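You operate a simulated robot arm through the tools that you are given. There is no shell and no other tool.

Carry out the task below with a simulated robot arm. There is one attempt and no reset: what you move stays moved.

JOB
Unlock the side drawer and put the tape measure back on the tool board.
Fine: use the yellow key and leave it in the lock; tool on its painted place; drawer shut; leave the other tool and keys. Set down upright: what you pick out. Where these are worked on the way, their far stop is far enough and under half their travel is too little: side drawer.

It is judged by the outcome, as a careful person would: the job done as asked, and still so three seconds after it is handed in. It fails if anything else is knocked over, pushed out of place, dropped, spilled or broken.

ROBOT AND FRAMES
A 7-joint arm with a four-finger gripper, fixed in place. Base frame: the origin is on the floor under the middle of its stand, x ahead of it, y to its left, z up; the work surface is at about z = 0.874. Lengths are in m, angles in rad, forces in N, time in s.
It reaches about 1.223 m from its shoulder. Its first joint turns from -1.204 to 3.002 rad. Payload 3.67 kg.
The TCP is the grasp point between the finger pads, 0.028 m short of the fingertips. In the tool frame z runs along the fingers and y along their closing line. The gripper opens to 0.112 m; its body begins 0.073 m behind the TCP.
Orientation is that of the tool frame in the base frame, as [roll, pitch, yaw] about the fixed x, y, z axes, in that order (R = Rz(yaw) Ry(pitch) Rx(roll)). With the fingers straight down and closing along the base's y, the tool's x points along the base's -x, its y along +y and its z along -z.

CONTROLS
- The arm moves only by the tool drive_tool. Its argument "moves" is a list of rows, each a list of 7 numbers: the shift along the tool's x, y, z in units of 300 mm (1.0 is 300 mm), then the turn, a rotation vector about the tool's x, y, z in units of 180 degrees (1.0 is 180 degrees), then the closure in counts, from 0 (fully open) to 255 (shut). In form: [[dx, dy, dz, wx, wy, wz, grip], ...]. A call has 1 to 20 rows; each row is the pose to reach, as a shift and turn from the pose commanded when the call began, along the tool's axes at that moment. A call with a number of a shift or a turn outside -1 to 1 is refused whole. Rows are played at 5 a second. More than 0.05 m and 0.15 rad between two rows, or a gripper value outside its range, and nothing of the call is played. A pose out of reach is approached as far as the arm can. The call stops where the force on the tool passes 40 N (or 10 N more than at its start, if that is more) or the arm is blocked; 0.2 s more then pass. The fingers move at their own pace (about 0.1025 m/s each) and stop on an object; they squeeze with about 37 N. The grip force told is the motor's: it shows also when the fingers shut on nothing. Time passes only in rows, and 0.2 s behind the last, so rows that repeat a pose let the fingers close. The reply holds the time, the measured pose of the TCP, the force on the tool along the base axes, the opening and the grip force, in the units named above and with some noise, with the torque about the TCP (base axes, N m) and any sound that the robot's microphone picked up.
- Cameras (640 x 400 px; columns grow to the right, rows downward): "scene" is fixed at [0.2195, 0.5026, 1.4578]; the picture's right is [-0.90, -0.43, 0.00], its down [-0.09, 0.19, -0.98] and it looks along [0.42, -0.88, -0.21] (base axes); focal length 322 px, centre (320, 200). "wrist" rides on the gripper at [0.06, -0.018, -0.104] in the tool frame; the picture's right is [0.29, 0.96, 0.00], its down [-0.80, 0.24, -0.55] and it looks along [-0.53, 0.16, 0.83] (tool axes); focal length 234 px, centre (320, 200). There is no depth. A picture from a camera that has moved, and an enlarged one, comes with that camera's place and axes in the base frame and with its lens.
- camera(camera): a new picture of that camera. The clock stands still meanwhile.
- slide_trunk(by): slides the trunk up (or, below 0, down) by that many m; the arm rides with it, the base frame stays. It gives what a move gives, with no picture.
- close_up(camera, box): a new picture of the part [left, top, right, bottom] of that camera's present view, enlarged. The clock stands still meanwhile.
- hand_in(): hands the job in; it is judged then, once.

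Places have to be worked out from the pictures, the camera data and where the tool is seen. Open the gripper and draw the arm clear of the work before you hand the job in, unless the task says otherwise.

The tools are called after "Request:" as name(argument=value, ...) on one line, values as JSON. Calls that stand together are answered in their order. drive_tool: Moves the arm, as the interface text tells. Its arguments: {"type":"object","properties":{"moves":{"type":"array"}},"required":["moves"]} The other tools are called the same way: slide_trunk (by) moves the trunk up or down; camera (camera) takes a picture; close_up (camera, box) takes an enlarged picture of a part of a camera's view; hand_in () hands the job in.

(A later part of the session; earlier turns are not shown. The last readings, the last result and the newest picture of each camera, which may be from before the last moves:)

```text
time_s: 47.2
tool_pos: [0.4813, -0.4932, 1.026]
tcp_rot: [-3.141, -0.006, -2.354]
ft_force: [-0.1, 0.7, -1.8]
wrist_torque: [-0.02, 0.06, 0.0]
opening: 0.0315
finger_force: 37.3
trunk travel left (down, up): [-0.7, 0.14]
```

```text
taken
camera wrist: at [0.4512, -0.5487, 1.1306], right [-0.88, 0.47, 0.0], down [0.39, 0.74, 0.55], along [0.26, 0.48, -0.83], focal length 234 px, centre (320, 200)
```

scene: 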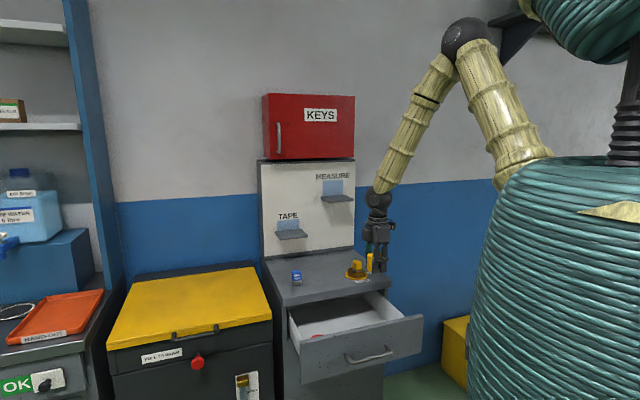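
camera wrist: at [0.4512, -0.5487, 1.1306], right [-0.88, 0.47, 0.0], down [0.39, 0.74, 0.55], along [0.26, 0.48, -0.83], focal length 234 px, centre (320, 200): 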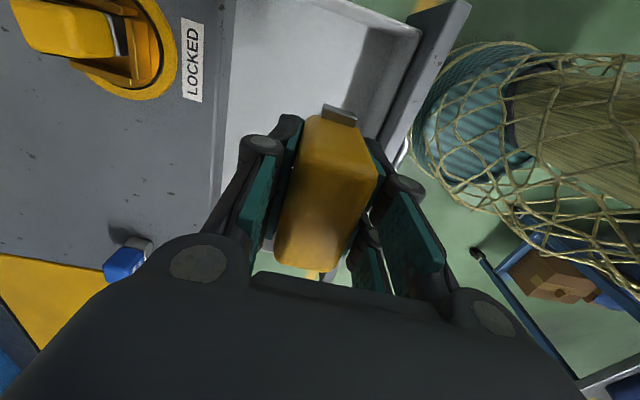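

The tape measure is out of the drawer. I'll look at it closely from both cameras to learn its shape and how far it hangs below the TCP.

Request:
close_up(camera="scene", box=[345, 220, 409, 290])

Request:
close_up(camera="wrist", box=[250, 90, 400, 290])

```text
5.71 times, centred on (377, 255) of scene
camera zoom: at [0.2195, 0.5026, 1.4578], right [-0.9, -0.43, 0.0], down [-0.09, 0.19, -0.98], along [0.42, -0.88, -0.21], focal length 1841 px, centre (-6, -114)
```

zoom: 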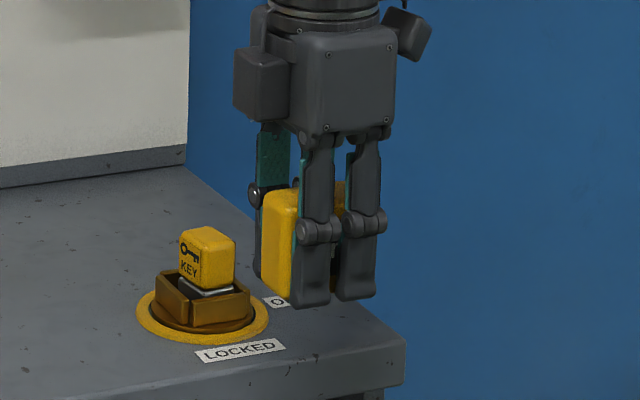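

```text
2.00 times, centred on (325, 190) of wrist
camera zoom: at [0.4512, -0.5487, 1.1306], right [-0.88, 0.47, 0.0], down [0.39, 0.74, 0.55], along [0.26, 0.48, -0.83], focal length 468 px, centre (310, 220)
```

zoom: 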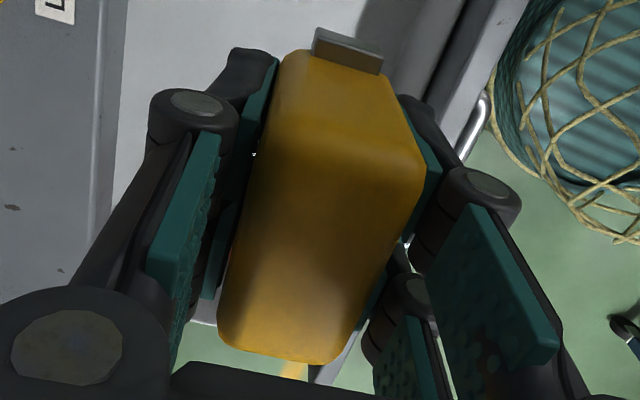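

I'll zoom further on the held case to judge its bottom edge relative to the fingertips.

Request:
close_up(camera="scene", box=[384, 246, 416, 276])

Request:
close_up(camera="scene", box=[362, 248, 394, 278])

```text
13.33 times, centred on (400, 261) of scene
camera zoom: at [0.2195, 0.5026, 1.4578], right [-0.9, -0.43, 0.0], down [-0.09, 0.19, -0.98], along [0.42, -0.88, -0.21], focal length 4296 px, centre (-747, -613)
```

zoom: 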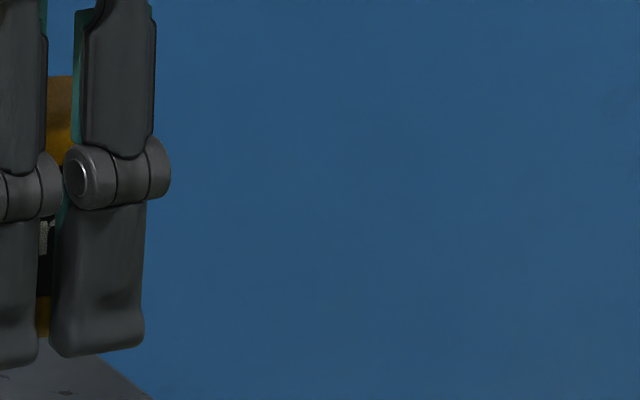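

```text
13.33 times, centred on (378, 263) of scene
camera zoom: at [0.2195, 0.5026, 1.4578], right [-0.9, -0.43, 0.0], down [-0.09, 0.19, -0.98], along [0.42, -0.88, -0.21], focal length 4296 px, centre (-453, -640)
```

zoom: 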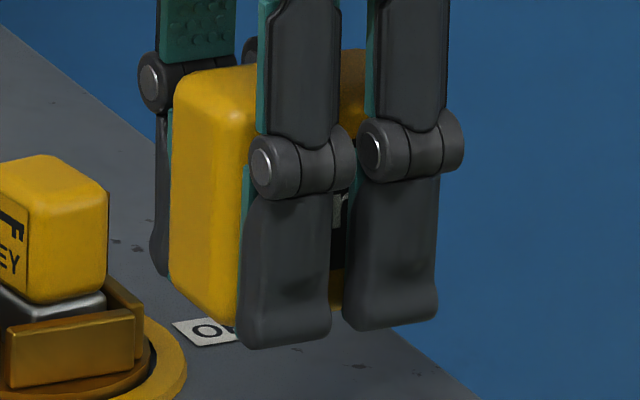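

The case is ~61 mm tall and its bottom is level with the fingertips. The shelf sits right under the protruding red key box, so a vertical gripper won't fit there. I'll set the tape measure down upright on a free spot of the cabinet top, then re-grip it by its ends with a tilted hand. First I'll carry it over that spot.

Request:
drive_tool(moves=[[-0.047, -0.124, 0, 0, 0, 0, 255], [-0.094, -0.249, 0, 0, 0, 0, 255], [-0.141, -0.373, 0, 0, 0, 0, 255], [-0.187, -0.497, 0, 0, 0, 0, 255], [-0.234, -0.621, 0.02, 0, 0, 0, 255], [-0.281, -0.746, 0.06, 0, 0, 0, 255], [-0.328, -0.87, 0.1, 0, 0, 0, 255], [-0.328, -0.87, 0.1, 0, 0, 0, 255]])

Request:
camera(camera="scene")

Request:
camera(camera="wrist")

```text
time_s: 49.0
tool_pos: [0.739, -0.6072, 1.0021]
tcp_rot: [-3.139, -0.003, -2.356]
ft_force: [-0.3, -0.1, 0.1]
wrist_torque: [-0.02, 0.0, 0.02]
opening: 0.0314
finger_force: 36.6
trunk travel left (down, up): [-0.7, 0.14]
```

```text
taken
```

scene: 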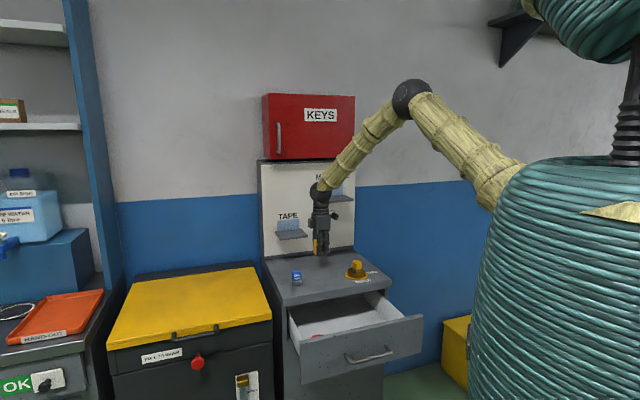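

```text
taken
camera wrist: at [0.7079, -0.6618, 1.1077], right [-0.88, 0.47, 0.0], down [0.39, 0.74, 0.55], along [0.26, 0.48, -0.83], focal length 234 px, centre (320, 200)
```

wrist: 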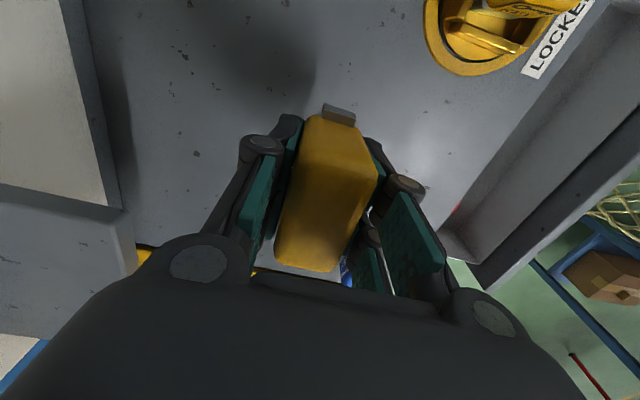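

The tape measure hangs over a clear area. I'll lower it to just above the surface, then down in 2–3 mm steps until it touches.

Request:
drive_tool(moves=[[0, 0, 0.07, 0, 0, 0, 255], [0, 0, 0.14, 0, 0, 0, 255], [0, 0, 0.2, 0, 0, 0, 255], [0, 0, 0.215, 0, 0, 0, 255], [0, 0, 0.215, 0, 0, 0, 255]])

Request:
close_up(camera="scene", box=[290, 220, 370, 290])

```text
time_s: 50.2
tool_pos: [0.7369, -0.6086, 0.9353]
tcp_rot: [-3.138, -0.003, -2.355]
ft_force: [0.0, 0.2, -1.8]
wrist_torque: [0.0, 0.02, -0.01]
opening: 0.0313
finger_force: 37.2
trunk travel left (down, up): [-0.7, 0.14]
```

```text
5.71 times, centred on (330, 255) of scene
camera zoom: at [0.2195, 0.5026, 1.4578], right [-0.9, -0.43, 0.0], down [-0.09, 0.19, -0.98], along [0.42, -0.88, -0.21], focal length 1841 px, centre (263, -114)
```

zoom: 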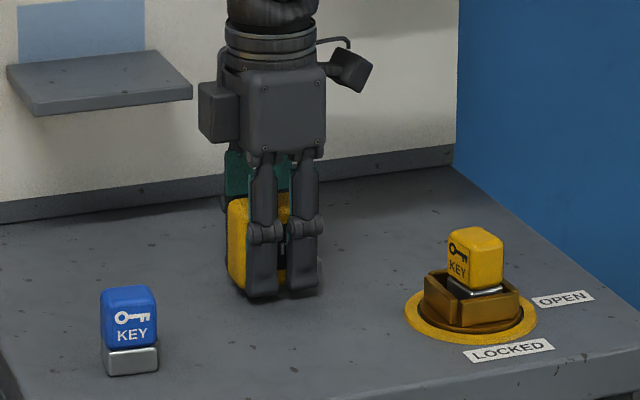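

Nearly at the surface with no contact yet. I'll go down in 2 mm steps until contact.

Request:
drive_tool(moves=[[0, 0, 0.007, 0, 0, 0, 255], [0, 0, 0.014, 0, 0, 0, 255], [0, 0, 0.02, 0, 0, 0, 255], [0, 0, 0.02, 0, 0, 0, 255]])

Request:
close_up(camera="scene", box=[310, 240, 350, 275])

```text
time_s: 51.2
tool_pos: [0.7358, -0.6098, 0.9306]
tcp_rot: [-3.139, -0.004, -2.354]
ft_force: [-0.9, -0.2, -1.0]
wrist_torque: [-0.01, 0.0, 0.02]
opening: 0.0314
finger_force: 37.1
trunk travel left (down, up): [-0.7, 0.14]
```

```text
11.43 times, centred on (330, 258) of scene
camera zoom: at [0.2195, 0.5026, 1.4578], right [-0.9, -0.43, 0.0], down [-0.09, 0.19, -0.98], along [0.42, -0.88, -0.21], focal length 3682 px, centre (206, -457)
```

zoom: 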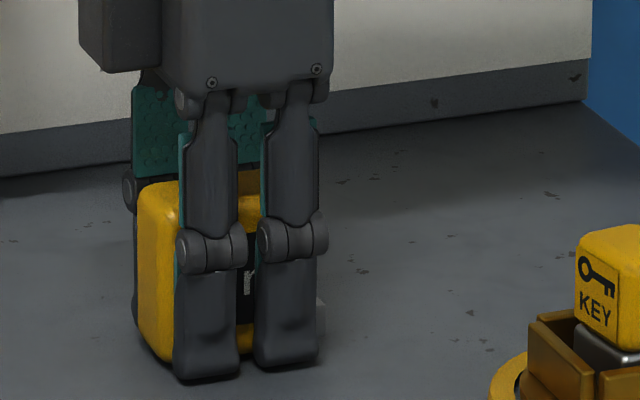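

Still no contact force. I'll continue down slowly.

Request:
drive_tool(moves=[[0, 0, 0.007, 0, 0, 0, 255], [0, 0, 0.012, 0, 0, 0, 255], [0, 0, 0.012, 0, 0, 0, 255]])

```text
time_s: 52.0
tool_pos: [0.736, -0.609, 0.9271]
tcp_rot: [-3.137, -0.003, -2.354]
ft_force: [1.8, -4.1, 11.4]
wrist_torque: [-0.3, -0.2, 0.01]
opening: 0.0315
finger_force: 36.7
trunk travel left (down, up): [-0.7, 0.14]
```

Contact at 11 N, so the case and tips are on the surface. I'll relieve the pressure slightly and open the fingers gently.

Request:
drive_tool(moves=[[0, 0, -0.007, 0, 0, 0, 255], [0, 0, -0.007, 0, 0, 0, 175], [0, 0, -0.007, 0, 0, 0, 165], [0, 0, -0.007, 0, 0, 0, 140], [0, 0, -0.007, 0, 0, 0, 118], [0, 0, -0.007, 0, 0, 0, 118]])

Request:
close_up(camera="scene", box=[310, 240, 350, 275])

Request:
camera(camera="wrist")

```text
time_s: 53.4
tool_pos: [0.7361, -0.6081, 0.9273]
tcp_rot: [-3.141, -0.004, -2.356]
ft_force: [0.5, -0.2, -0.4]
wrist_torque: [0.02, 0.0, 0.03]
opening: 0.0602
finger_force: 0.1
trunk travel left (down, up): [-0.7, 0.14]
```

```text
11.43 times, centred on (330, 258) of scene
camera zoom: at [0.2195, 0.5026, 1.4578], right [-0.9, -0.43, 0.0], down [-0.09, 0.19, -0.98], along [0.42, -0.88, -0.21], focal length 3682 px, centre (206, -457)
```

zoom: 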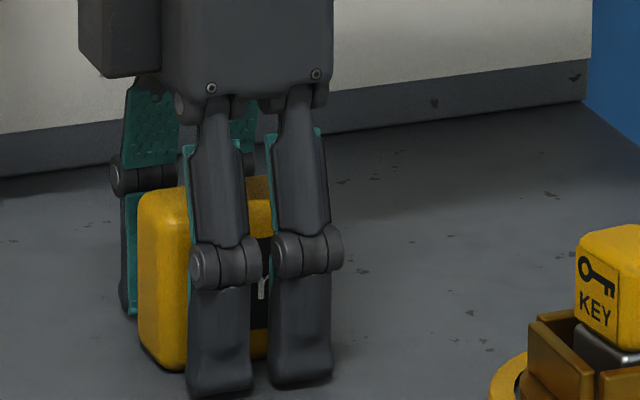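

```text
taken
camera wrist: at [0.706, -0.6643, 1.0329], right [-0.88, 0.47, 0.0], down [0.39, 0.74, 0.55], along [0.26, 0.48, -0.83], focal length 234 px, centre (320, 200)
```

wrist: 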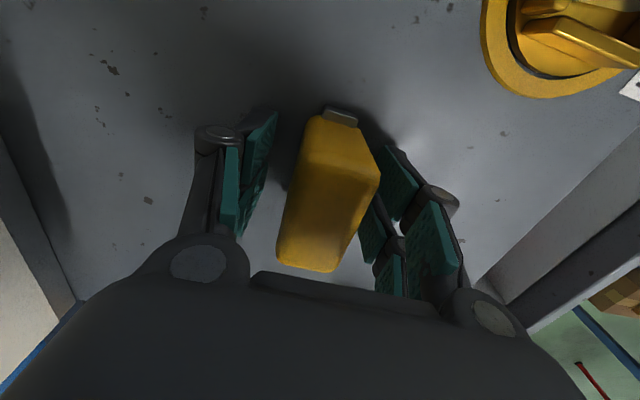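

The tape measure stands upright on the cabinet top. I'll rise straight up away from it.

Request:
drive_tool(moves=[[0, 0, -0.05, 0, 0, 0, 118], [0, 0, -0.12, 0, 0, 0, 118], [0, 0, -0.22, 0, 0, 0, 118], [0, 0, -0.34, 0, 0, 0, 118], [0, 0, -0.46, 0, 0, 0, 118], [0, 0, -0.55, 0, 0, 0, 118], [0, 0, -0.55, 0, 0, 0, 118]])

Request:
close_up(camera="scene", box=[290, 220, 370, 290])

Request:
camera(camera="wrist")

```text
time_s: 55.0
tool_pos: [0.7357, -0.61, 1.0911]
tcp_rot: [-3.14, -0.004, -2.354]
ft_force: [0.2, -0.3, -0.5]
wrist_torque: [-0.02, -0.02, -0.01]
opening: 0.0601
finger_force: 0.2
trunk travel left (down, up): [-0.7, 0.14]
```

```text
5.71 times, centred on (330, 255) of scene
camera zoom: at [0.2195, 0.5026, 1.4578], right [-0.9, -0.43, 0.0], down [-0.09, 0.19, -0.98], along [0.42, -0.88, -0.21], focal length 1841 px, centre (263, -114)
```

zoom: 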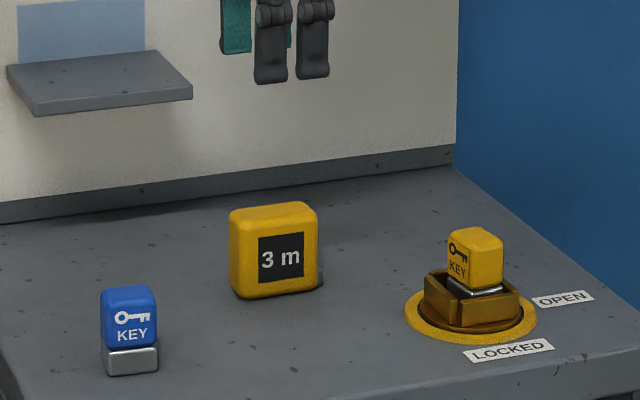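

```text
taken
camera wrist: at [0.7055, -0.6648, 1.1969], right [-0.88, 0.47, 0.0], down [0.39, 0.74, 0.55], along [0.26, 0.48, -0.83], focal length 234 px, centre (320, 200)
```

wrist: 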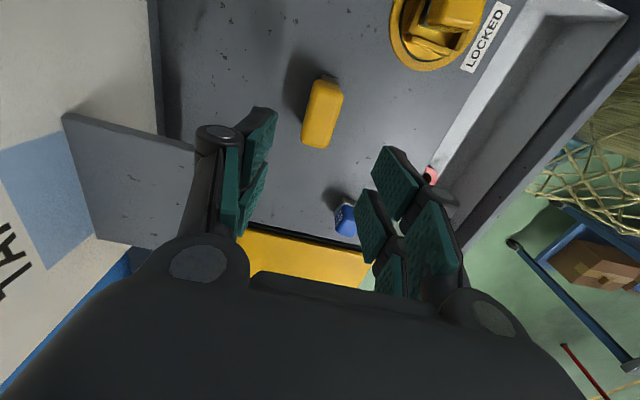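

The "3 m" label reads upright, so that's the correct orientation. Now I'll rise and yaw the hand 90° so the closing line runs along the case's length.

Request:
drive_tool(moves=[[0.027, 0.03, -0.033, 0, 0, 0.045, 118], [0.054, 0.06, -0.067, 0, 0, 0.09, 100], [0.081, 0.09, -0.1, 0, 0, 0.136, 80], [0.108, 0.12, -0.133, 0, 0, 0.182, 60], [0.135, 0.15, -0.167, 0, 0, 0.227, 60], [0.162, 0.18, -0.2, 0, 0, 0.273, 60], [0.19, 0.21, -0.233, 0, 0, 0.318, 60], [0.216, 0.24, -0.267, 0, 0, 0.364, 60], [0.243, 0.272, -0.3, 0, 0, 0.41, 60], [0.27, 0.303, -0.333, 0, 0, 0.455, 60], [0.297, 0.333, -0.367, 0, 0, 0.5, 60], [0.297, 0.333, -0.367, 0, 0, 0.5, 60]])

Request:
camera(camera="wrist")

Request:
camera(camera="scene")

```text
time_s: 57.6
tool_pos: [0.6028, -0.6007, 1.2048]
tcp_rot: [-3.137, 0.002, 2.357]
ft_force: [-0.7, -0.5, -0.4]
wrist_torque: [0.02, 0.05, 0.0]
opening: 0.0856
finger_force: 0.1
trunk travel left (down, up): [-0.7, 0.14]
```

```text
taken
camera wrist: at [0.5471, -0.5709, 1.3095], right [0.47, 0.88, 0.0], down [0.73, -0.39, 0.55], along [0.49, -0.27, -0.83], focal length 234 px, centre (320, 200)
```

wrist: 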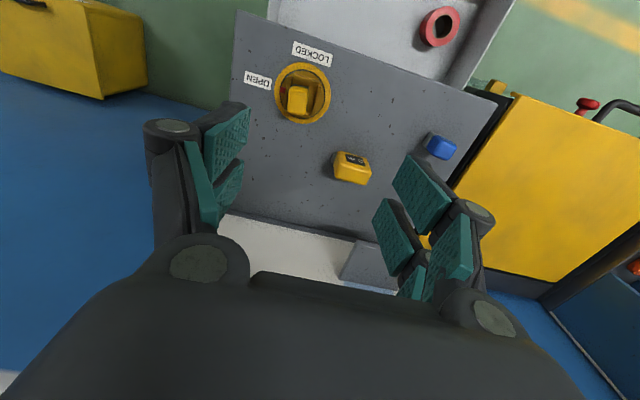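

```text
taken
```

scene: 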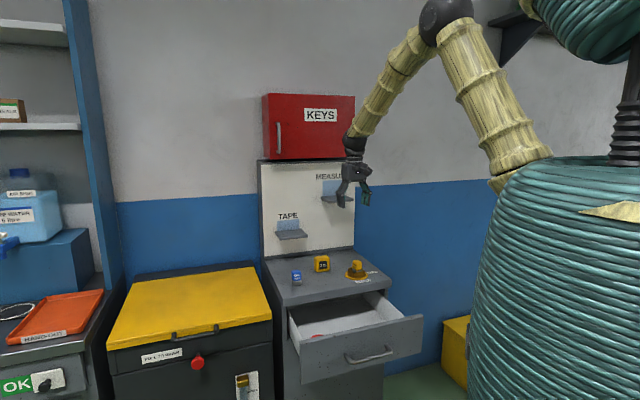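

Now I'll tilt the hand 45° so the fingers point down and toward the board; this also turns the wrist camera toward the shelves.

Request:
drive_tool(moves=[[0, 0, 0, 0, -0.042, 0, 60], [0, 0, 0, 0, -0.083, 0, 60], [0, 0, 0, 0, -0.125, 0, 60], [0, 0, 0, 0, -0.167, 0, 60], [0, 0, 0, 0, -0.208, 0, 60], [0, 0, 0, 0, -0.25, 0, 60], [0, 0, 0, 0, -0.25, 0, 60]])

Request:
camera(camera="wrist")

Request:
camera(camera="scene")

```text
time_s: 59.2
tool_pos: [0.6009, -0.5997, 1.2029]
tcp_rot: [-3.136, 0.79, 2.36]
ft_force: [-1.5, 0.2, 0.1]
wrist_torque: [0.01, 0.03, 0.02]
opening: 0.0856
finger_force: 0.2
trunk travel left (down, up): [-0.7, 0.14]
```

```text
taken
camera wrist: at [0.5063, -0.5315, 1.2355], right [0.53, 0.82, -0.21], down [0.29, 0.05, 0.96], along [0.8, -0.57, -0.21], focal length 234 px, centre (320, 200)
```

wrist: 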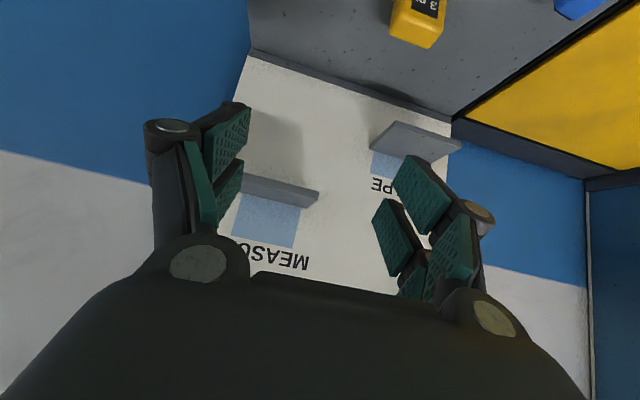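

```text
taken
```

scene: 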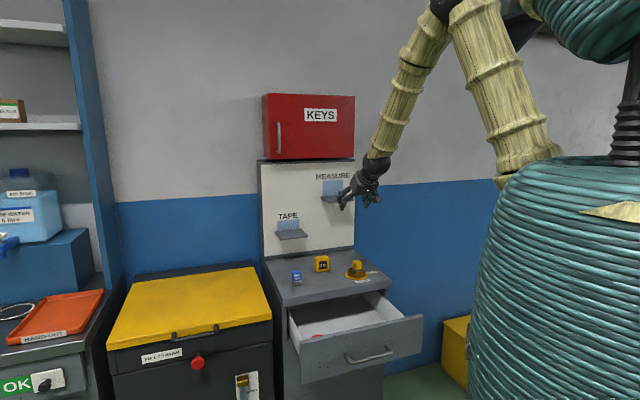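

The tilted pose is reachable and the wrist camera now sees both shelves (upside down). I'll zoom in on the MEASURE shelf.

Request:
close_up(camera="wrist", box=[220, 150, 340, 280])

Request:
close_up(camera="wrist", box=[340, 0, 500, 100])

```text
3.08 times, centred on (280, 215) of wrist
camera zoom: at [0.5063, -0.5315, 1.2355], right [0.53, 0.82, -0.21], down [0.29, 0.05, 0.96], along [0.8, -0.57, -0.21], focal length 720 px, centre (443, 154)
```

zoom: 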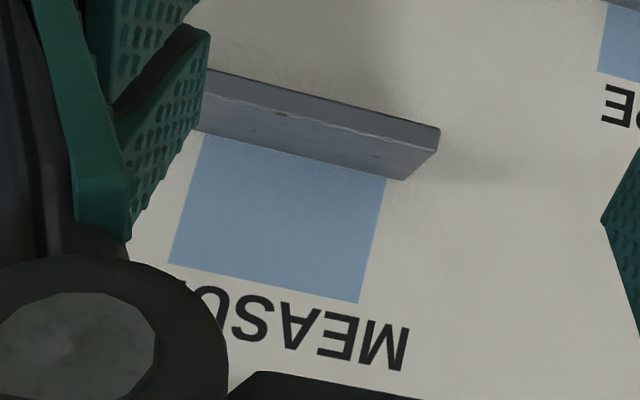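

```text
4.00 times, centred on (420, 50) of wrist
camera zoom: at [0.5063, -0.5315, 1.2355], right [0.53, 0.82, -0.21], down [0.29, 0.05, 0.96], along [0.8, -0.57, -0.21], focal length 937 px, centre (-80, 800)
```

zoom: 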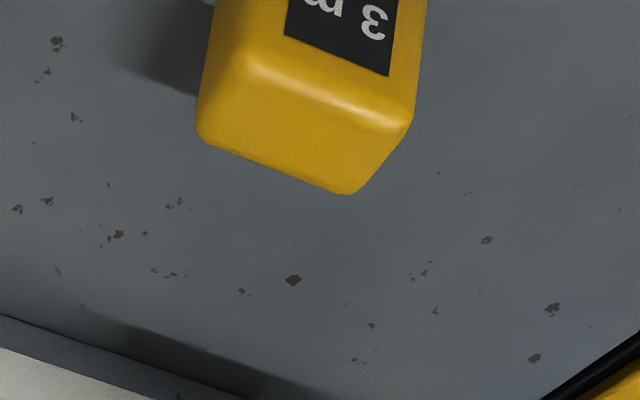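

From this view the MEASURE shelf is ~0.107 m wide at its painted patch, centred near r≈0.033 along the board, with its top at z≈1.165–1.17. The 45° tilt works, so I'll re-grip the case by its ends, moving first to a pre-grasp point above and in front of it.

Request:
drive_tool(moves=[[0.05, 0.05, 0.07, 0, 0, 0, 27], [0.11, 0.1, 0.16, 0, 0, 0, 27], [0.17, 0.15, 0.26, 0, 0, 0, 27], [0.23, 0.2, 0.36, 0, 0, 0, 27], [0.29, 0.245, 0.46, 0, 0, 0, 27], [0.353, 0.286, 0.559, 0, 0, 0, 27], [0.353, 0.286, 0.559, 0, 0, 0, 27]])

Request:
camera(camera="wrist")

Request:
close_up(camera="scene", box=[280, 215, 376, 290])

```text
time_s: 60.8
tool_pos: [0.6906, -0.5696, 1.0118]
tcp_rot: [-3.136, 0.789, 2.358]
ft_force: [-0.2, -0.2, 0.6]
wrist_torque: [-0.02, -0.02, 0.04]
opening: 0.1003
finger_force: 0.0
trunk travel left (down, up): [-0.7, 0.14]
```

```text
taken
camera wrist: at [0.5955, -0.5016, 1.0423], right [0.53, 0.82, -0.21], down [0.29, 0.05, 0.96], along [0.8, -0.57, -0.21], focal length 234 px, centre (320, 200)
```

wrist: 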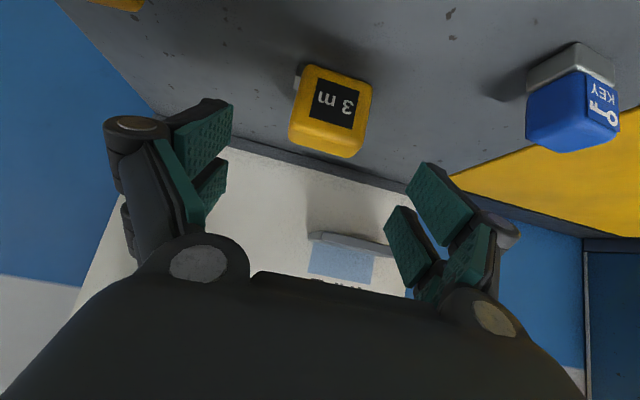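

```text
5.33 times, centred on (328, 252) of scene
camera zoom: at [0.2195, 0.5026, 1.4578], right [-0.9, -0.43, 0.0], down [-0.09, 0.19, -0.98], along [0.42, -0.88, -0.21], focal length 1718 px, centre (277, -80)
```

zoom: 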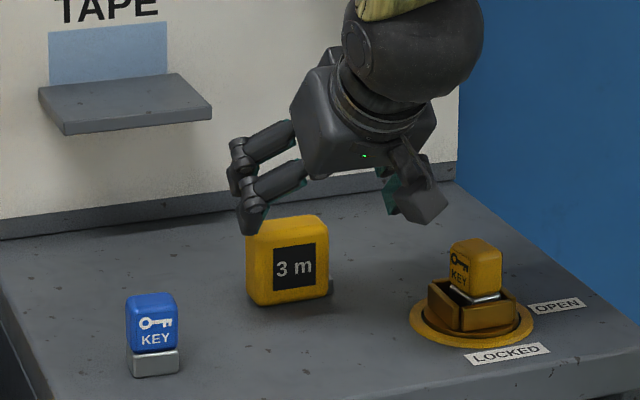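

The case lies almost on the tool axis. I'll zoom in to check the sideways centring.

Request:
close_up(camera="wrist", box=[256, 50, 400, 170])

```text
3.33 times, centred on (328, 110) of wrist
camera zoom: at [0.5955, -0.5016, 1.0423], right [0.53, 0.82, -0.21], down [0.29, 0.05, 0.96], along [0.8, -0.57, -0.21], focal length 781 px, centre (293, 500)
```

zoom: 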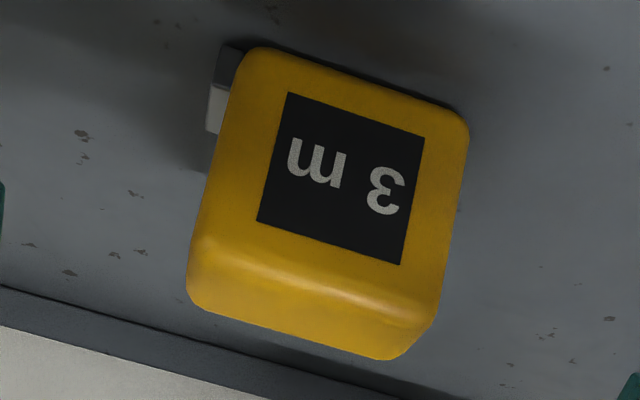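

The case spans 56 mm and has a hook tab on its lock-side end up to ~25 mm high, so the fingers must grip above that. I'll reduce the tilt to 25° so both fingers on each side bear on the ends, and go to the matching pre-grasp.

Request:
drive_tool(moves=[[-0.028, 0.002, 0.005, 0, 0.037, 0, 27], [-0.057, 0.005, 0.01, 0, 0.074, 0, 27], [-0.085, 0.007, 0.016, 0, 0.111, 0, 27], [-0.085, 0.007, 0.016, 0, 0.111, 0, 27]])

Request:
close_up(camera="wrist", box=[220, 60, 420, 185])

Request:
close_up(camera="scene", box=[280, 215, 376, 290])

```text
time_s: 61.8
tool_pos: [0.7102, -0.5851, 1.0252]
tcp_rot: [-3.136, 0.442, 2.359]
ft_force: [-0.1, -1.1, 0.6]
wrist_torque: [-0.04, 0.0, 0.03]
opening: 0.0999
finger_force: 0.0
trunk travel left (down, up): [-0.7, 0.14]
```

```text
3.20 times, centred on (320, 122) of wrist
camera zoom: at [0.6267, -0.5283, 1.0948], right [0.49, 0.86, -0.13], down [0.52, -0.17, 0.84], along [0.7, -0.48, -0.53], focal length 749 px, centre (320, 448)
```

zoom: 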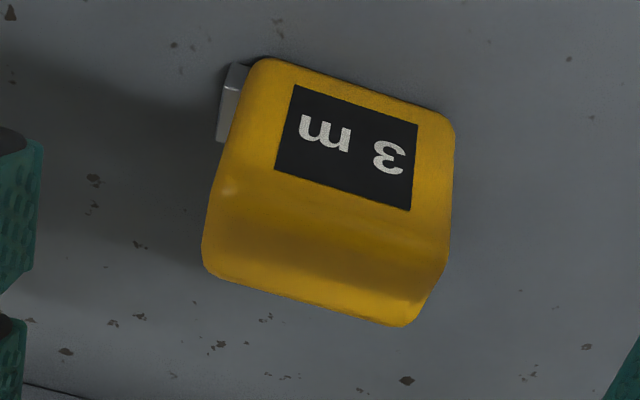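

```text
5.33 times, centred on (328, 252) of scene
camera zoom: at [0.2195, 0.5026, 1.4578], right [-0.9, -0.43, 0.0], down [-0.09, 0.19, -0.98], along [0.42, -0.88, -0.21], focal length 1718 px, centre (277, -80)
```

zoom: 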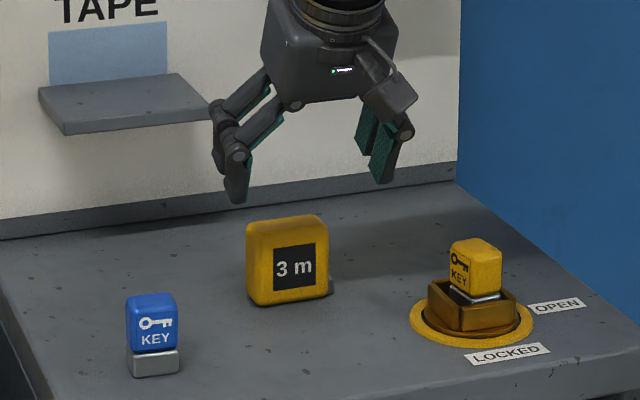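

The case is centred within ~1.5 mm. I'll advance along the finger axis to straddle its ends above the hook and check before closing.

Request:
drive_tool(moves=[[0.003, 0.002, 0.06, 0, 0, 0, 27], [0.006, 0.002, 0.13, 0, 0, 0, 27], [0.01, 0.002, 0.19, 0, 0, 0, 27], [0.01, 0.002, 0.225, 0, 0, 0, 27], [0.01, 0.002, 0.225, 0, 0, 0, 27]])

Request:
camera(camera="wrist")

Request:
close_up(camera="scene", box=[300, 235, 356, 275])

```text
time_s: 63.0
tool_pos: [0.7283, -0.6031, 0.961]
tcp_rot: [-3.137, 0.439, 2.36]
ft_force: [-0.1, -0.2, -0.7]
wrist_torque: [-0.01, -0.01, -0.01]
opening: 0.1003
finger_force: 0.0
trunk travel left (down, up): [-0.7, 0.14]
```

```text
taken
camera wrist: at [0.6459, -0.546, 1.0304], right [0.49, 0.86, -0.13], down [0.52, -0.17, 0.84], along [0.7, -0.48, -0.53], focal length 234 px, centre (320, 200)
```

wrist: 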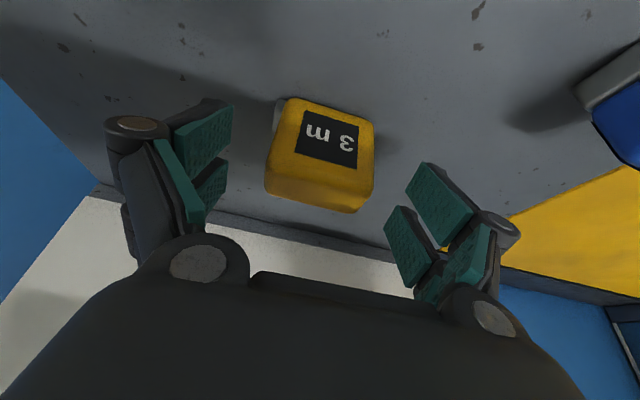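

```text
10.00 times, centred on (328, 255) of scene
camera zoom: at [0.2195, 0.5026, 1.4578], right [-0.9, -0.43, 0.0], down [-0.09, 0.19, -0.98], along [0.42, -0.88, -0.21], focal length 3222 px, centre (240, -350)
```

zoom: 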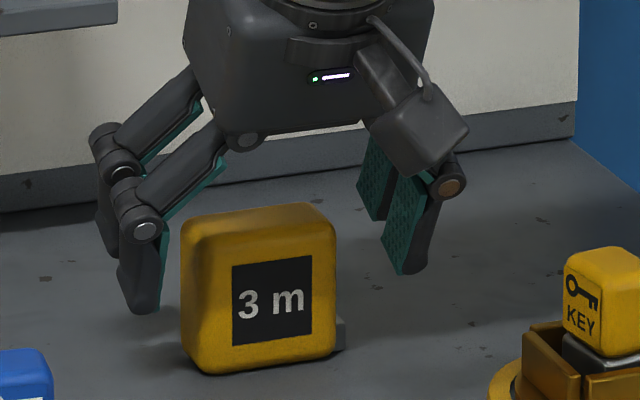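

The fingers straddle the case above the hook with no contact. Closing now.

Request:
drive_tool(moves=[[0, 0, 0, 0, 0, 0, 80], [0, 0, 0, 0, 0, 0, 110], [0, 0, 0, 0, 0, 0, 255], [0, 0, 0, 0, 0, 0, 255], [0, 0, 0, 0, 0, 0, 255]])

Request:
camera(camera="wrist")

Request:
close_up(camera="scene", box=[300, 235, 356, 275])

```text
time_s: 64.2
tool_pos: [0.7287, -0.6027, 0.9602]
tcp_rot: [-3.141, 0.441, 2.36]
ft_force: [0.0, -0.1, 1.6]
wrist_torque: [0.03, -0.06, 0.0]
opening: 0.0599
finger_force: 36.8
trunk travel left (down, up): [-0.7, 0.14]
```

```text
taken
camera wrist: at [0.6462, -0.5461, 1.0304], right [0.49, 0.86, -0.13], down [0.52, -0.17, 0.84], along [0.7, -0.48, -0.53], focal length 234 px, centre (320, 200)
```

wrist: 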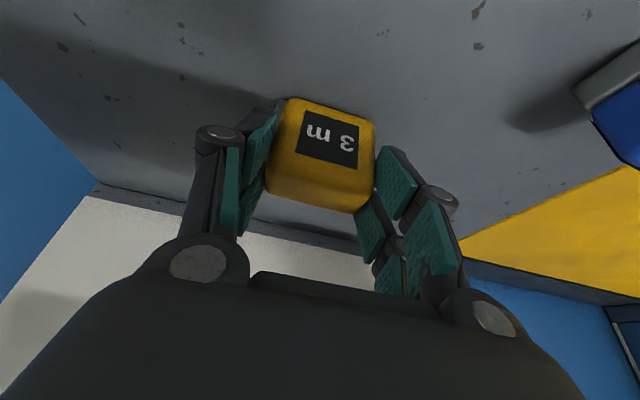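

```text
10.00 times, centred on (328, 255) of scene
camera zoom: at [0.2195, 0.5026, 1.4578], right [-0.9, -0.43, 0.0], down [-0.09, 0.19, -0.98], along [0.42, -0.88, -0.21], focal length 3222 px, centre (240, -350)
```

zoom: 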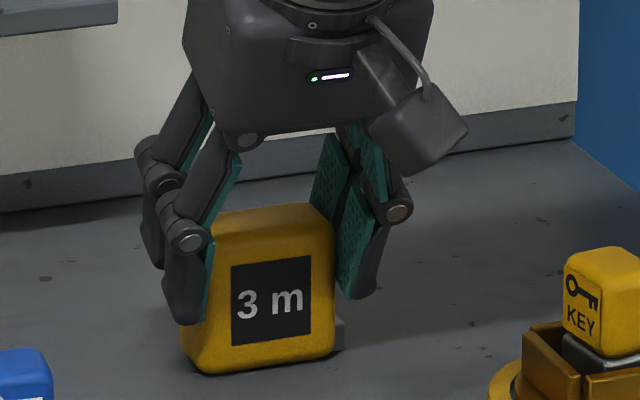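

The case is held by its ends at 60 mm, still upright. I'll lift it and carry it up in front of the MEASURE shelf.

Request:
drive_tool(moves=[[-0.03, 0, -0.06, 0, 0, 0, 255], [-0.07, 0, -0.15, 0, 0, 0, 255], [-0.114, 0, -0.245, 0, 0, 0, 255], [-0.156, -0.067, -0.36, 0, 0, 0, 255], [-0.198, -0.133, -0.475, 0, 0, 0, 255], [-0.24, -0.2, -0.59, 0, 0, 0, 255], [-0.282, -0.267, -0.705, 0, 0, 0, 255], [-0.324, -0.333, -0.82, 0, 0, 0, 255], [-0.366, -0.4, -0.933, 0, 0, 0, 255], [-0.366, -0.4, -0.933, 0, 0, 0, 255]])

Request:
camera(camera="wrist")

Request:
camera(camera="scene")

```text
time_s: 66.4
tool_pos: [0.6328, -0.6749, 1.2609]
tcp_rot: [-3.136, 0.436, 2.361]
ft_force: [-0.3, 0.3, -0.9]
wrist_torque: [0.02, 0.0, -0.02]
opening: 0.0598
finger_force: 37.2
trunk travel left (down, up): [-0.7, 0.14]
```

```text
taken
camera wrist: at [0.5512, -0.6166, 1.3307], right [0.49, 0.86, -0.13], down [0.52, -0.17, 0.84], along [0.7, -0.48, -0.53], focal length 234 px, centre (320, 200)
```

wrist: 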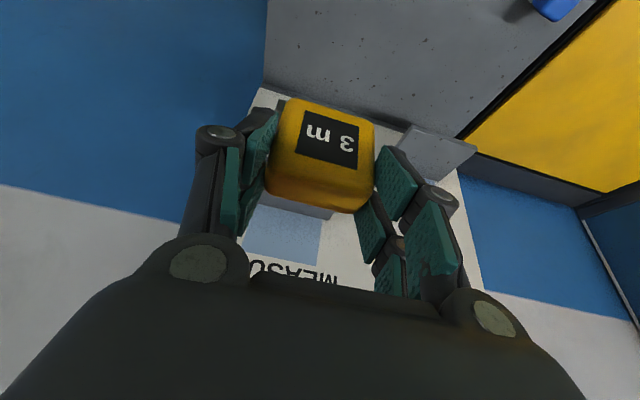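

```text
taken
```

scene: 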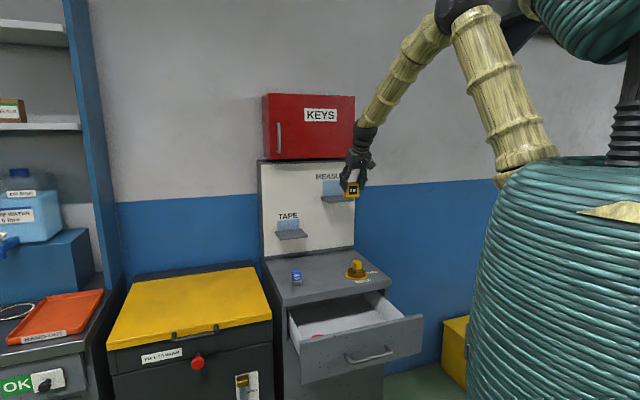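

The case is in front of the shelf. I'll zoom in to measure the shelf and painted patch again from this viewpoint.

Request:
close_up(camera="wrist", box=[230, 180, 358, 290])

Request:
close_up(camera="wrist", box=[380, 100, 500, 200])

Request:
close_up(camera="scene", box=[304, 155, 384, 215])

```text
3.64 times, centred on (294, 235) of wrist
camera zoom: at [0.5512, -0.6166, 1.3307], right [0.49, 0.86, -0.13], down [0.52, -0.17, 0.84], along [0.7, -0.48, -0.53], focal length 852 px, centre (414, 73)
```

zoom: 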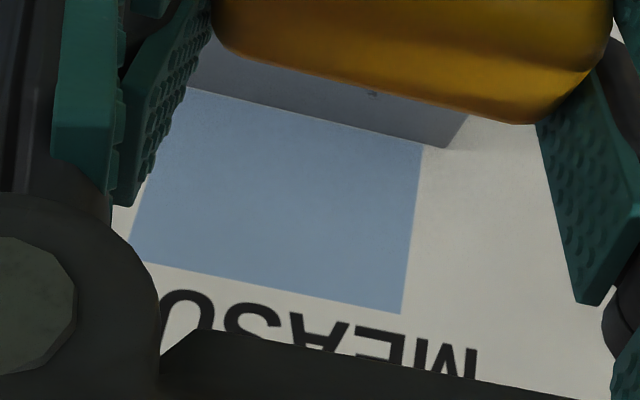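

```text
4.00 times, centred on (440, 150) of wrist
camera zoom: at [0.5512, -0.6166, 1.3307], right [0.49, 0.86, -0.13], down [0.52, -0.17, 0.84], along [0.7, -0.48, -0.53], focal length 937 px, centre (-160, 400)
```

zoom: 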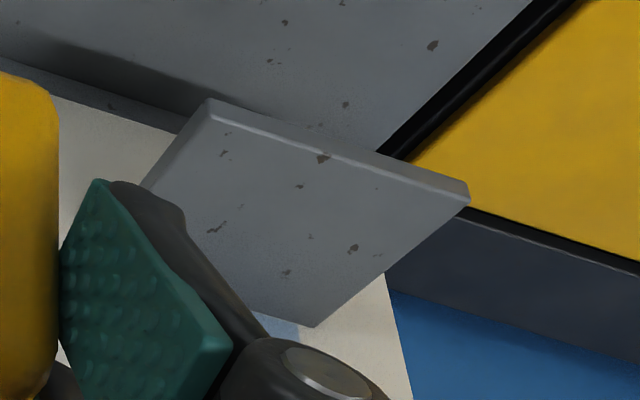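

```text
6.67 times, centred on (344, 185) of scene
camera zoom: at [0.2195, 0.5026, 1.4578], right [-0.9, -0.43, 0.0], down [-0.09, 0.19, -0.98], along [0.42, -0.88, -0.21], focal length 2148 px, centre (160, 300)
```

zoom: 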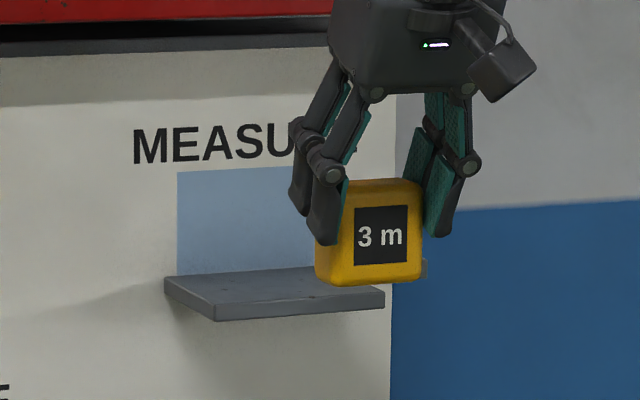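

Combining both views gives the board face at o≈-1.13. The shelf top is at z≈1.171, and the painted patch is centred at r≈0.030, about 10 cm wide. I'll move the case in over the shelf with ~4 cm clearance above it.

Request:
drive_tool(moves=[[-0.09, 0, 0.02, 0, 0, 0, 255], [-0.18, 0, 0.05, 0, 0, 0, 255], [-0.27, 0, 0.09, 0, 0, 0, 255], [-0.36, 0, 0.125, 0, 0, 0, 255], [-0.36, 0, 0.125, 0, 0, 0, 255]])

Request:
camera(camera="scene")

Request:
close_up(camera="scene", box=[296, 145, 376, 215])

Request:
camera(camera="wrist")

```text
time_s: 67.6
tool_pos: [0.7108, -0.7518, 1.276]
tcp_rot: [-3.138, 0.442, 2.36]
ft_force: [0.1, 0.1, -1.3]
wrist_torque: [0.0, 0.01, 0.01]
opening: 0.0598
finger_force: 36.6
trunk travel left (down, up): [-0.7, 0.14]
```

```text
taken
```

scene: 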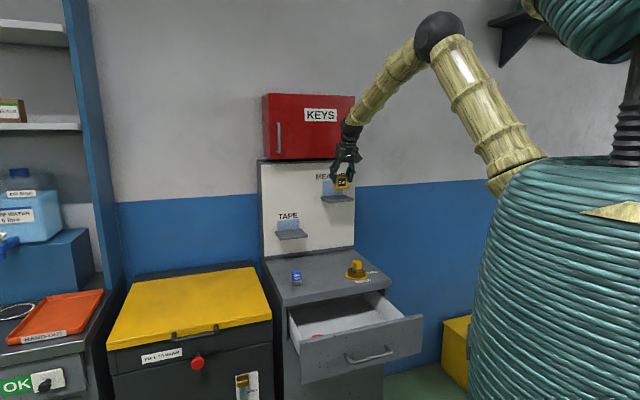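

```text
5.71 times, centred on (336, 180) of scene
camera zoom: at [0.2195, 0.5026, 1.4578], right [-0.9, -0.43, 0.0], down [-0.09, 0.19, -0.98], along [0.42, -0.88, -0.21], focal length 1841 px, centre (229, 314)
```

zoom: 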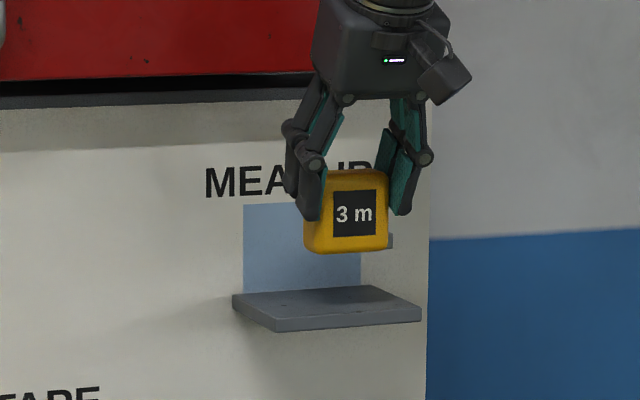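

```text
taken
camera wrist: at [0.6282, -0.6959, 1.345], right [0.49, 0.86, -0.13], down [0.51, -0.17, 0.84], along [0.7, -0.48, -0.53], focal length 234 px, centre (320, 200)
```

wrist: 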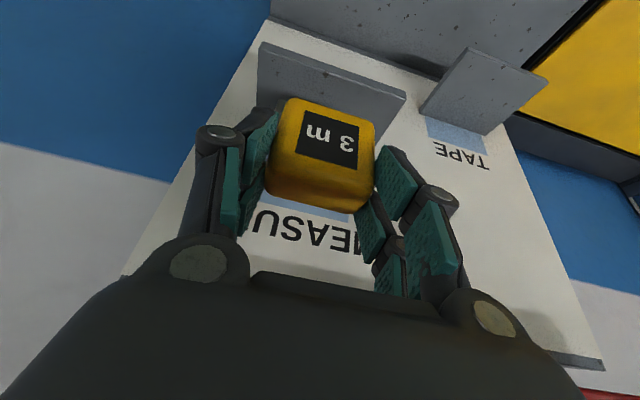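

The shelf spans r from -0.026 to 0.087 with its front edge at o=-1.032, so the case is aligned. I'll move in the last 4 cm over the shelf centre and lower to about 1.5 cm above it.

Request:
drive_tool(moves=[[-0.065, 0.003, 0.03, 0, 0, 0, 255], [-0.13, 0.003, 0.061, 0, 0, 0, 255], [-0.13, 0.003, 0.061, 0, 0, 0, 255], [-0.109, 0.003, 0.106, 0, 0, 0, 255], [-0.087, 0.003, 0.151, 0, 0, 0, 255], [-0.087, 0.003, 0.151, 0, 0, 0, 255]])

Request:
close_up(camera="scene", box=[296, 145, 376, 215])

Request:
camera(camera="wrist")

```text
time_s: 68.6
tool_pos: [0.7408, -0.7802, 1.2679]
tcp_rot: [-3.14, 0.439, 2.358]
ft_force: [-13.9, 12.7, -1.6]
wrist_torque: [-1.27, -1.41, -0.08]
opening: 0.0594
finger_force: 37.0
trunk travel left (down, up): [-0.7, 0.14]
stopped in row 4: the force on the tool passed its limit at 69 N (the readings are from after the stop); the commanded pose is now the measured one
```

```text
5.71 times, centred on (336, 180) of scene
camera zoom: at [0.2195, 0.5026, 1.4578], right [-0.9, -0.43, 0.0], down [-0.09, 0.19, -0.98], along [0.42, -0.88, -0.21], focal length 1841 px, centre (229, 314)
```

zoom: 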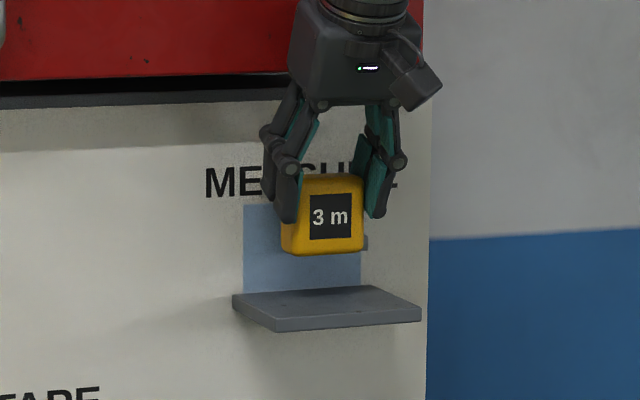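

```text
taken
camera wrist: at [0.6583, -0.7235, 1.3368], right [0.49, 0.86, -0.13], down [0.51, -0.17, 0.84], along [0.7, -0.48, -0.53], focal length 234 px, centre (320, 200)
```

wrist: 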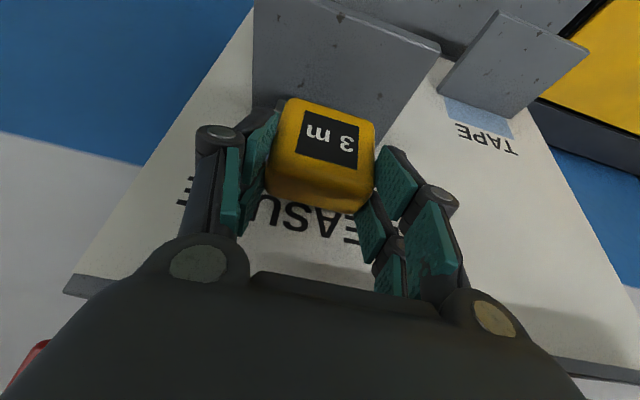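

The hand's palm touched the red box above: the contact torque places it ~10 cm above the TCP, at o≈-1.07. The object is still held fine. I'll back off 2 cm, lower first so the tilted hand clears the box, and then move in.

Request:
drive_tool(moves=[[0.03, 0, -0.015, 0, 0, 0, 255], [0.06, 0, -0.029, 0, 0, 0, 255], [0.06, 0, -0.029, 0, 0, 0, 255]])

Request:
close_up(camera="scene", box=[250, 80, 378, 215])

Request:
close_up(camera="wrist", box=[230, 70, 410, 230])

```text
time_s: 69.4
tool_pos: [0.729, -0.7696, 1.2644]
tcp_rot: [-3.138, 0.436, 2.357]
ft_force: [1.2, -0.9, -1.5]
wrist_torque: [0.01, 0.03, -0.02]
opening: 0.0596
finger_force: 36.8
trunk travel left (down, up): [-0.7, 0.14]
```

```text
2.96 times, centred on (314, 148) of scene
camera zoom: at [0.2195, 0.5026, 1.4578], right [-0.9, -0.43, 0.0], down [-0.09, 0.19, -0.98], along [0.42, -0.88, -0.21], focal length 955 px, centre (338, 356)
```

zoom: 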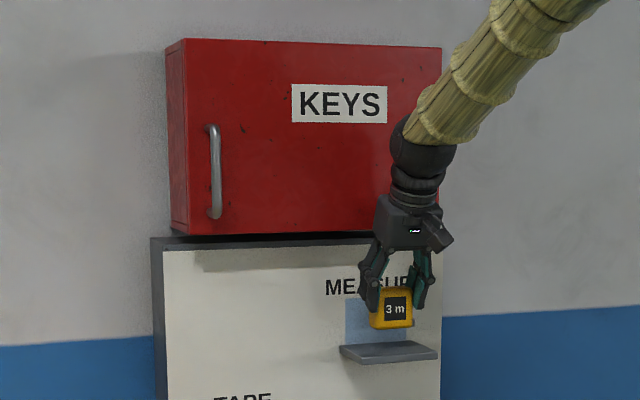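

```text
2.50 times, centred on (320, 150) of wrist
camera zoom: at [0.6468, -0.7126, 1.3336], right [0.49, 0.86, -0.13], down [0.52, -0.17, 0.84], along [0.7, -0.48, -0.53], focal length 585 px, centre (320, 325)
```

zoom: 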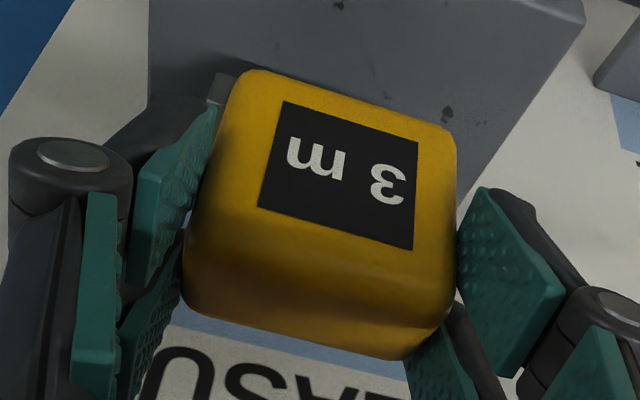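

Force is back to zero, the box is undisturbed and the case is unchanged in the grip. I'll lower 2.5 cm straight down over the shelf.

Request:
drive_tool(moves=[[0.012, 0, 0.025, 0, 0, 0, 255], [0.024, 0, 0.05, 0, 0, 0, 255], [0.035, 0, 0.076, 0, 0, 0, 255], [0.035, 0, 0.076, 0, 0, 0, 255]])

Request:
close_up(camera="scene", box=[304, 155, 368, 205])

Request:
camera(camera="wrist")

```text
time_s: 70.4
tool_pos: [0.7284, -0.7699, 1.2412]
tcp_rot: [-3.138, 0.441, 2.36]
ft_force: [-0.4, -0.4, -1.4]
wrist_torque: [0.01, -0.03, 0.0]
opening: 0.0594
finger_force: 37.1
trunk travel left (down, up): [-0.7, 0.14]
```

```text
8.00 times, centred on (336, 180) of scene
camera zoom: at [0.2195, 0.5026, 1.4578], right [-0.9, -0.43, 0.0], down [-0.09, 0.19, -0.98], along [0.42, -0.88, -0.21], focal length 2578 px, centre (192, 360)
```

zoom: 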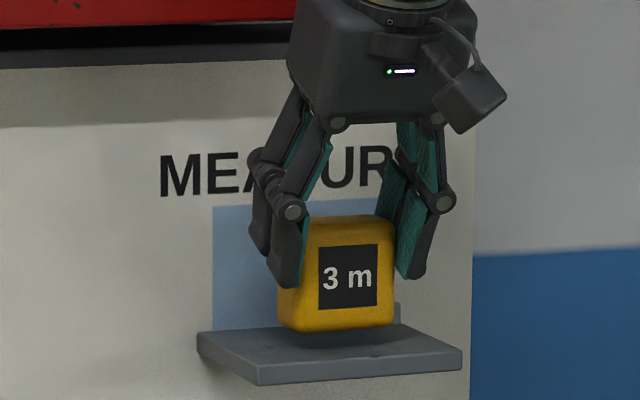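

```text
taken
camera wrist: at [0.6461, -0.7128, 1.31], right [0.49, 0.86, -0.13], down [0.52, -0.17, 0.84], along [0.7, -0.48, -0.53], focal length 234 px, centre (320, 200)
```

wrist: 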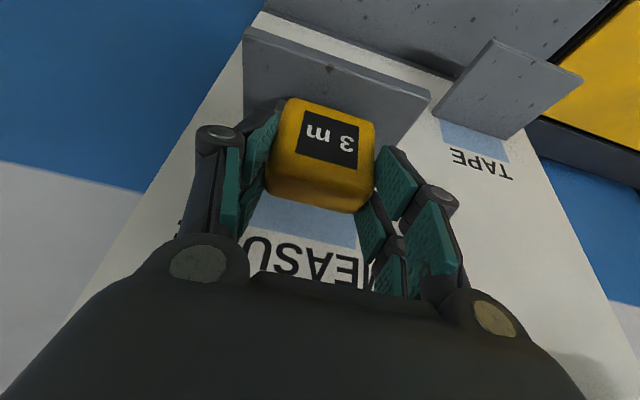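

The case hovers about 1 cm above the shelf in front of the painted patch. I'll move in 8 mm and lower in 2 mm steps until it touches.

Request:
drive_tool(moves=[[-0.024, 0, 0.011, 0, 0, 0, 255], [-0.024, 0, 0.011, 0, 0, 0, 255], [-0.021, 0, 0.017, 0, 0, 0, 255], [-0.018, 0, 0.023, 0, 0, 0, 255], [-0.016, 0, 0.028, 0, 0, 0, 255], [-0.016, 0, 0.028, 0, 0, 0, 255]])

Request:
close_up(camera="scene", box=[304, 155, 368, 205])

```text
time_s: 71.8
tool_pos: [0.7345, -0.7734, 1.2342]
tcp_rot: [-3.138, 0.44, 2.36]
ft_force: [0.2, -0.5, -1.0]
wrist_torque: [0.04, -0.01, -0.05]
opening: 0.0596
finger_force: 37.1
trunk travel left (down, up): [-0.7, 0.14]
```

```text
8.00 times, centred on (336, 180) of scene
camera zoom: at [0.2195, 0.5026, 1.4578], right [-0.9, -0.43, 0.0], down [-0.09, 0.19, -0.98], along [0.42, -0.88, -0.21], focal length 2578 px, centre (192, 360)
```

zoom: 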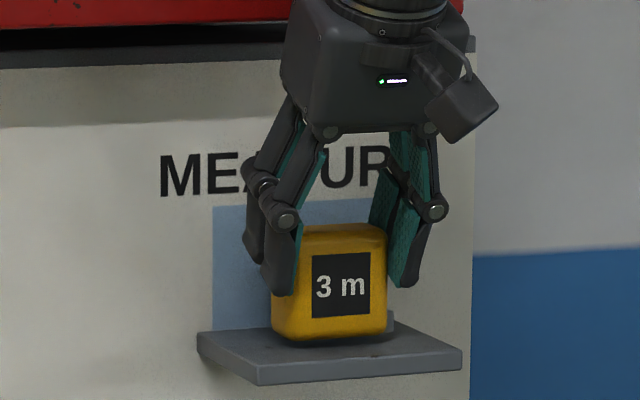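

Almost touching and well centred on the patch. I'll lower the last couple of millimetres.

Request:
drive_tool(moves=[[0.0014, 0, 0.003, 0, 0, 0, 255], [0.0028, 0, 0.006, 0, 0, 0, 255], [0.0042, 0, 0.009, 0, 0, 0, 255], [0.0042, 0, 0.009, 0, 0, 0, 255]])

```text
time_s: 72.8
tool_pos: [0.7358, -0.7732, 1.2318]
tcp_rot: [-3.137, 0.44, 2.356]
ft_force: [0.6, 0.3, -0.5]
wrist_torque: [-0.02, 0.02, 0.0]
opening: 0.0595
finger_force: 37.0
trunk travel left (down, up): [-0.7, 0.14]
```

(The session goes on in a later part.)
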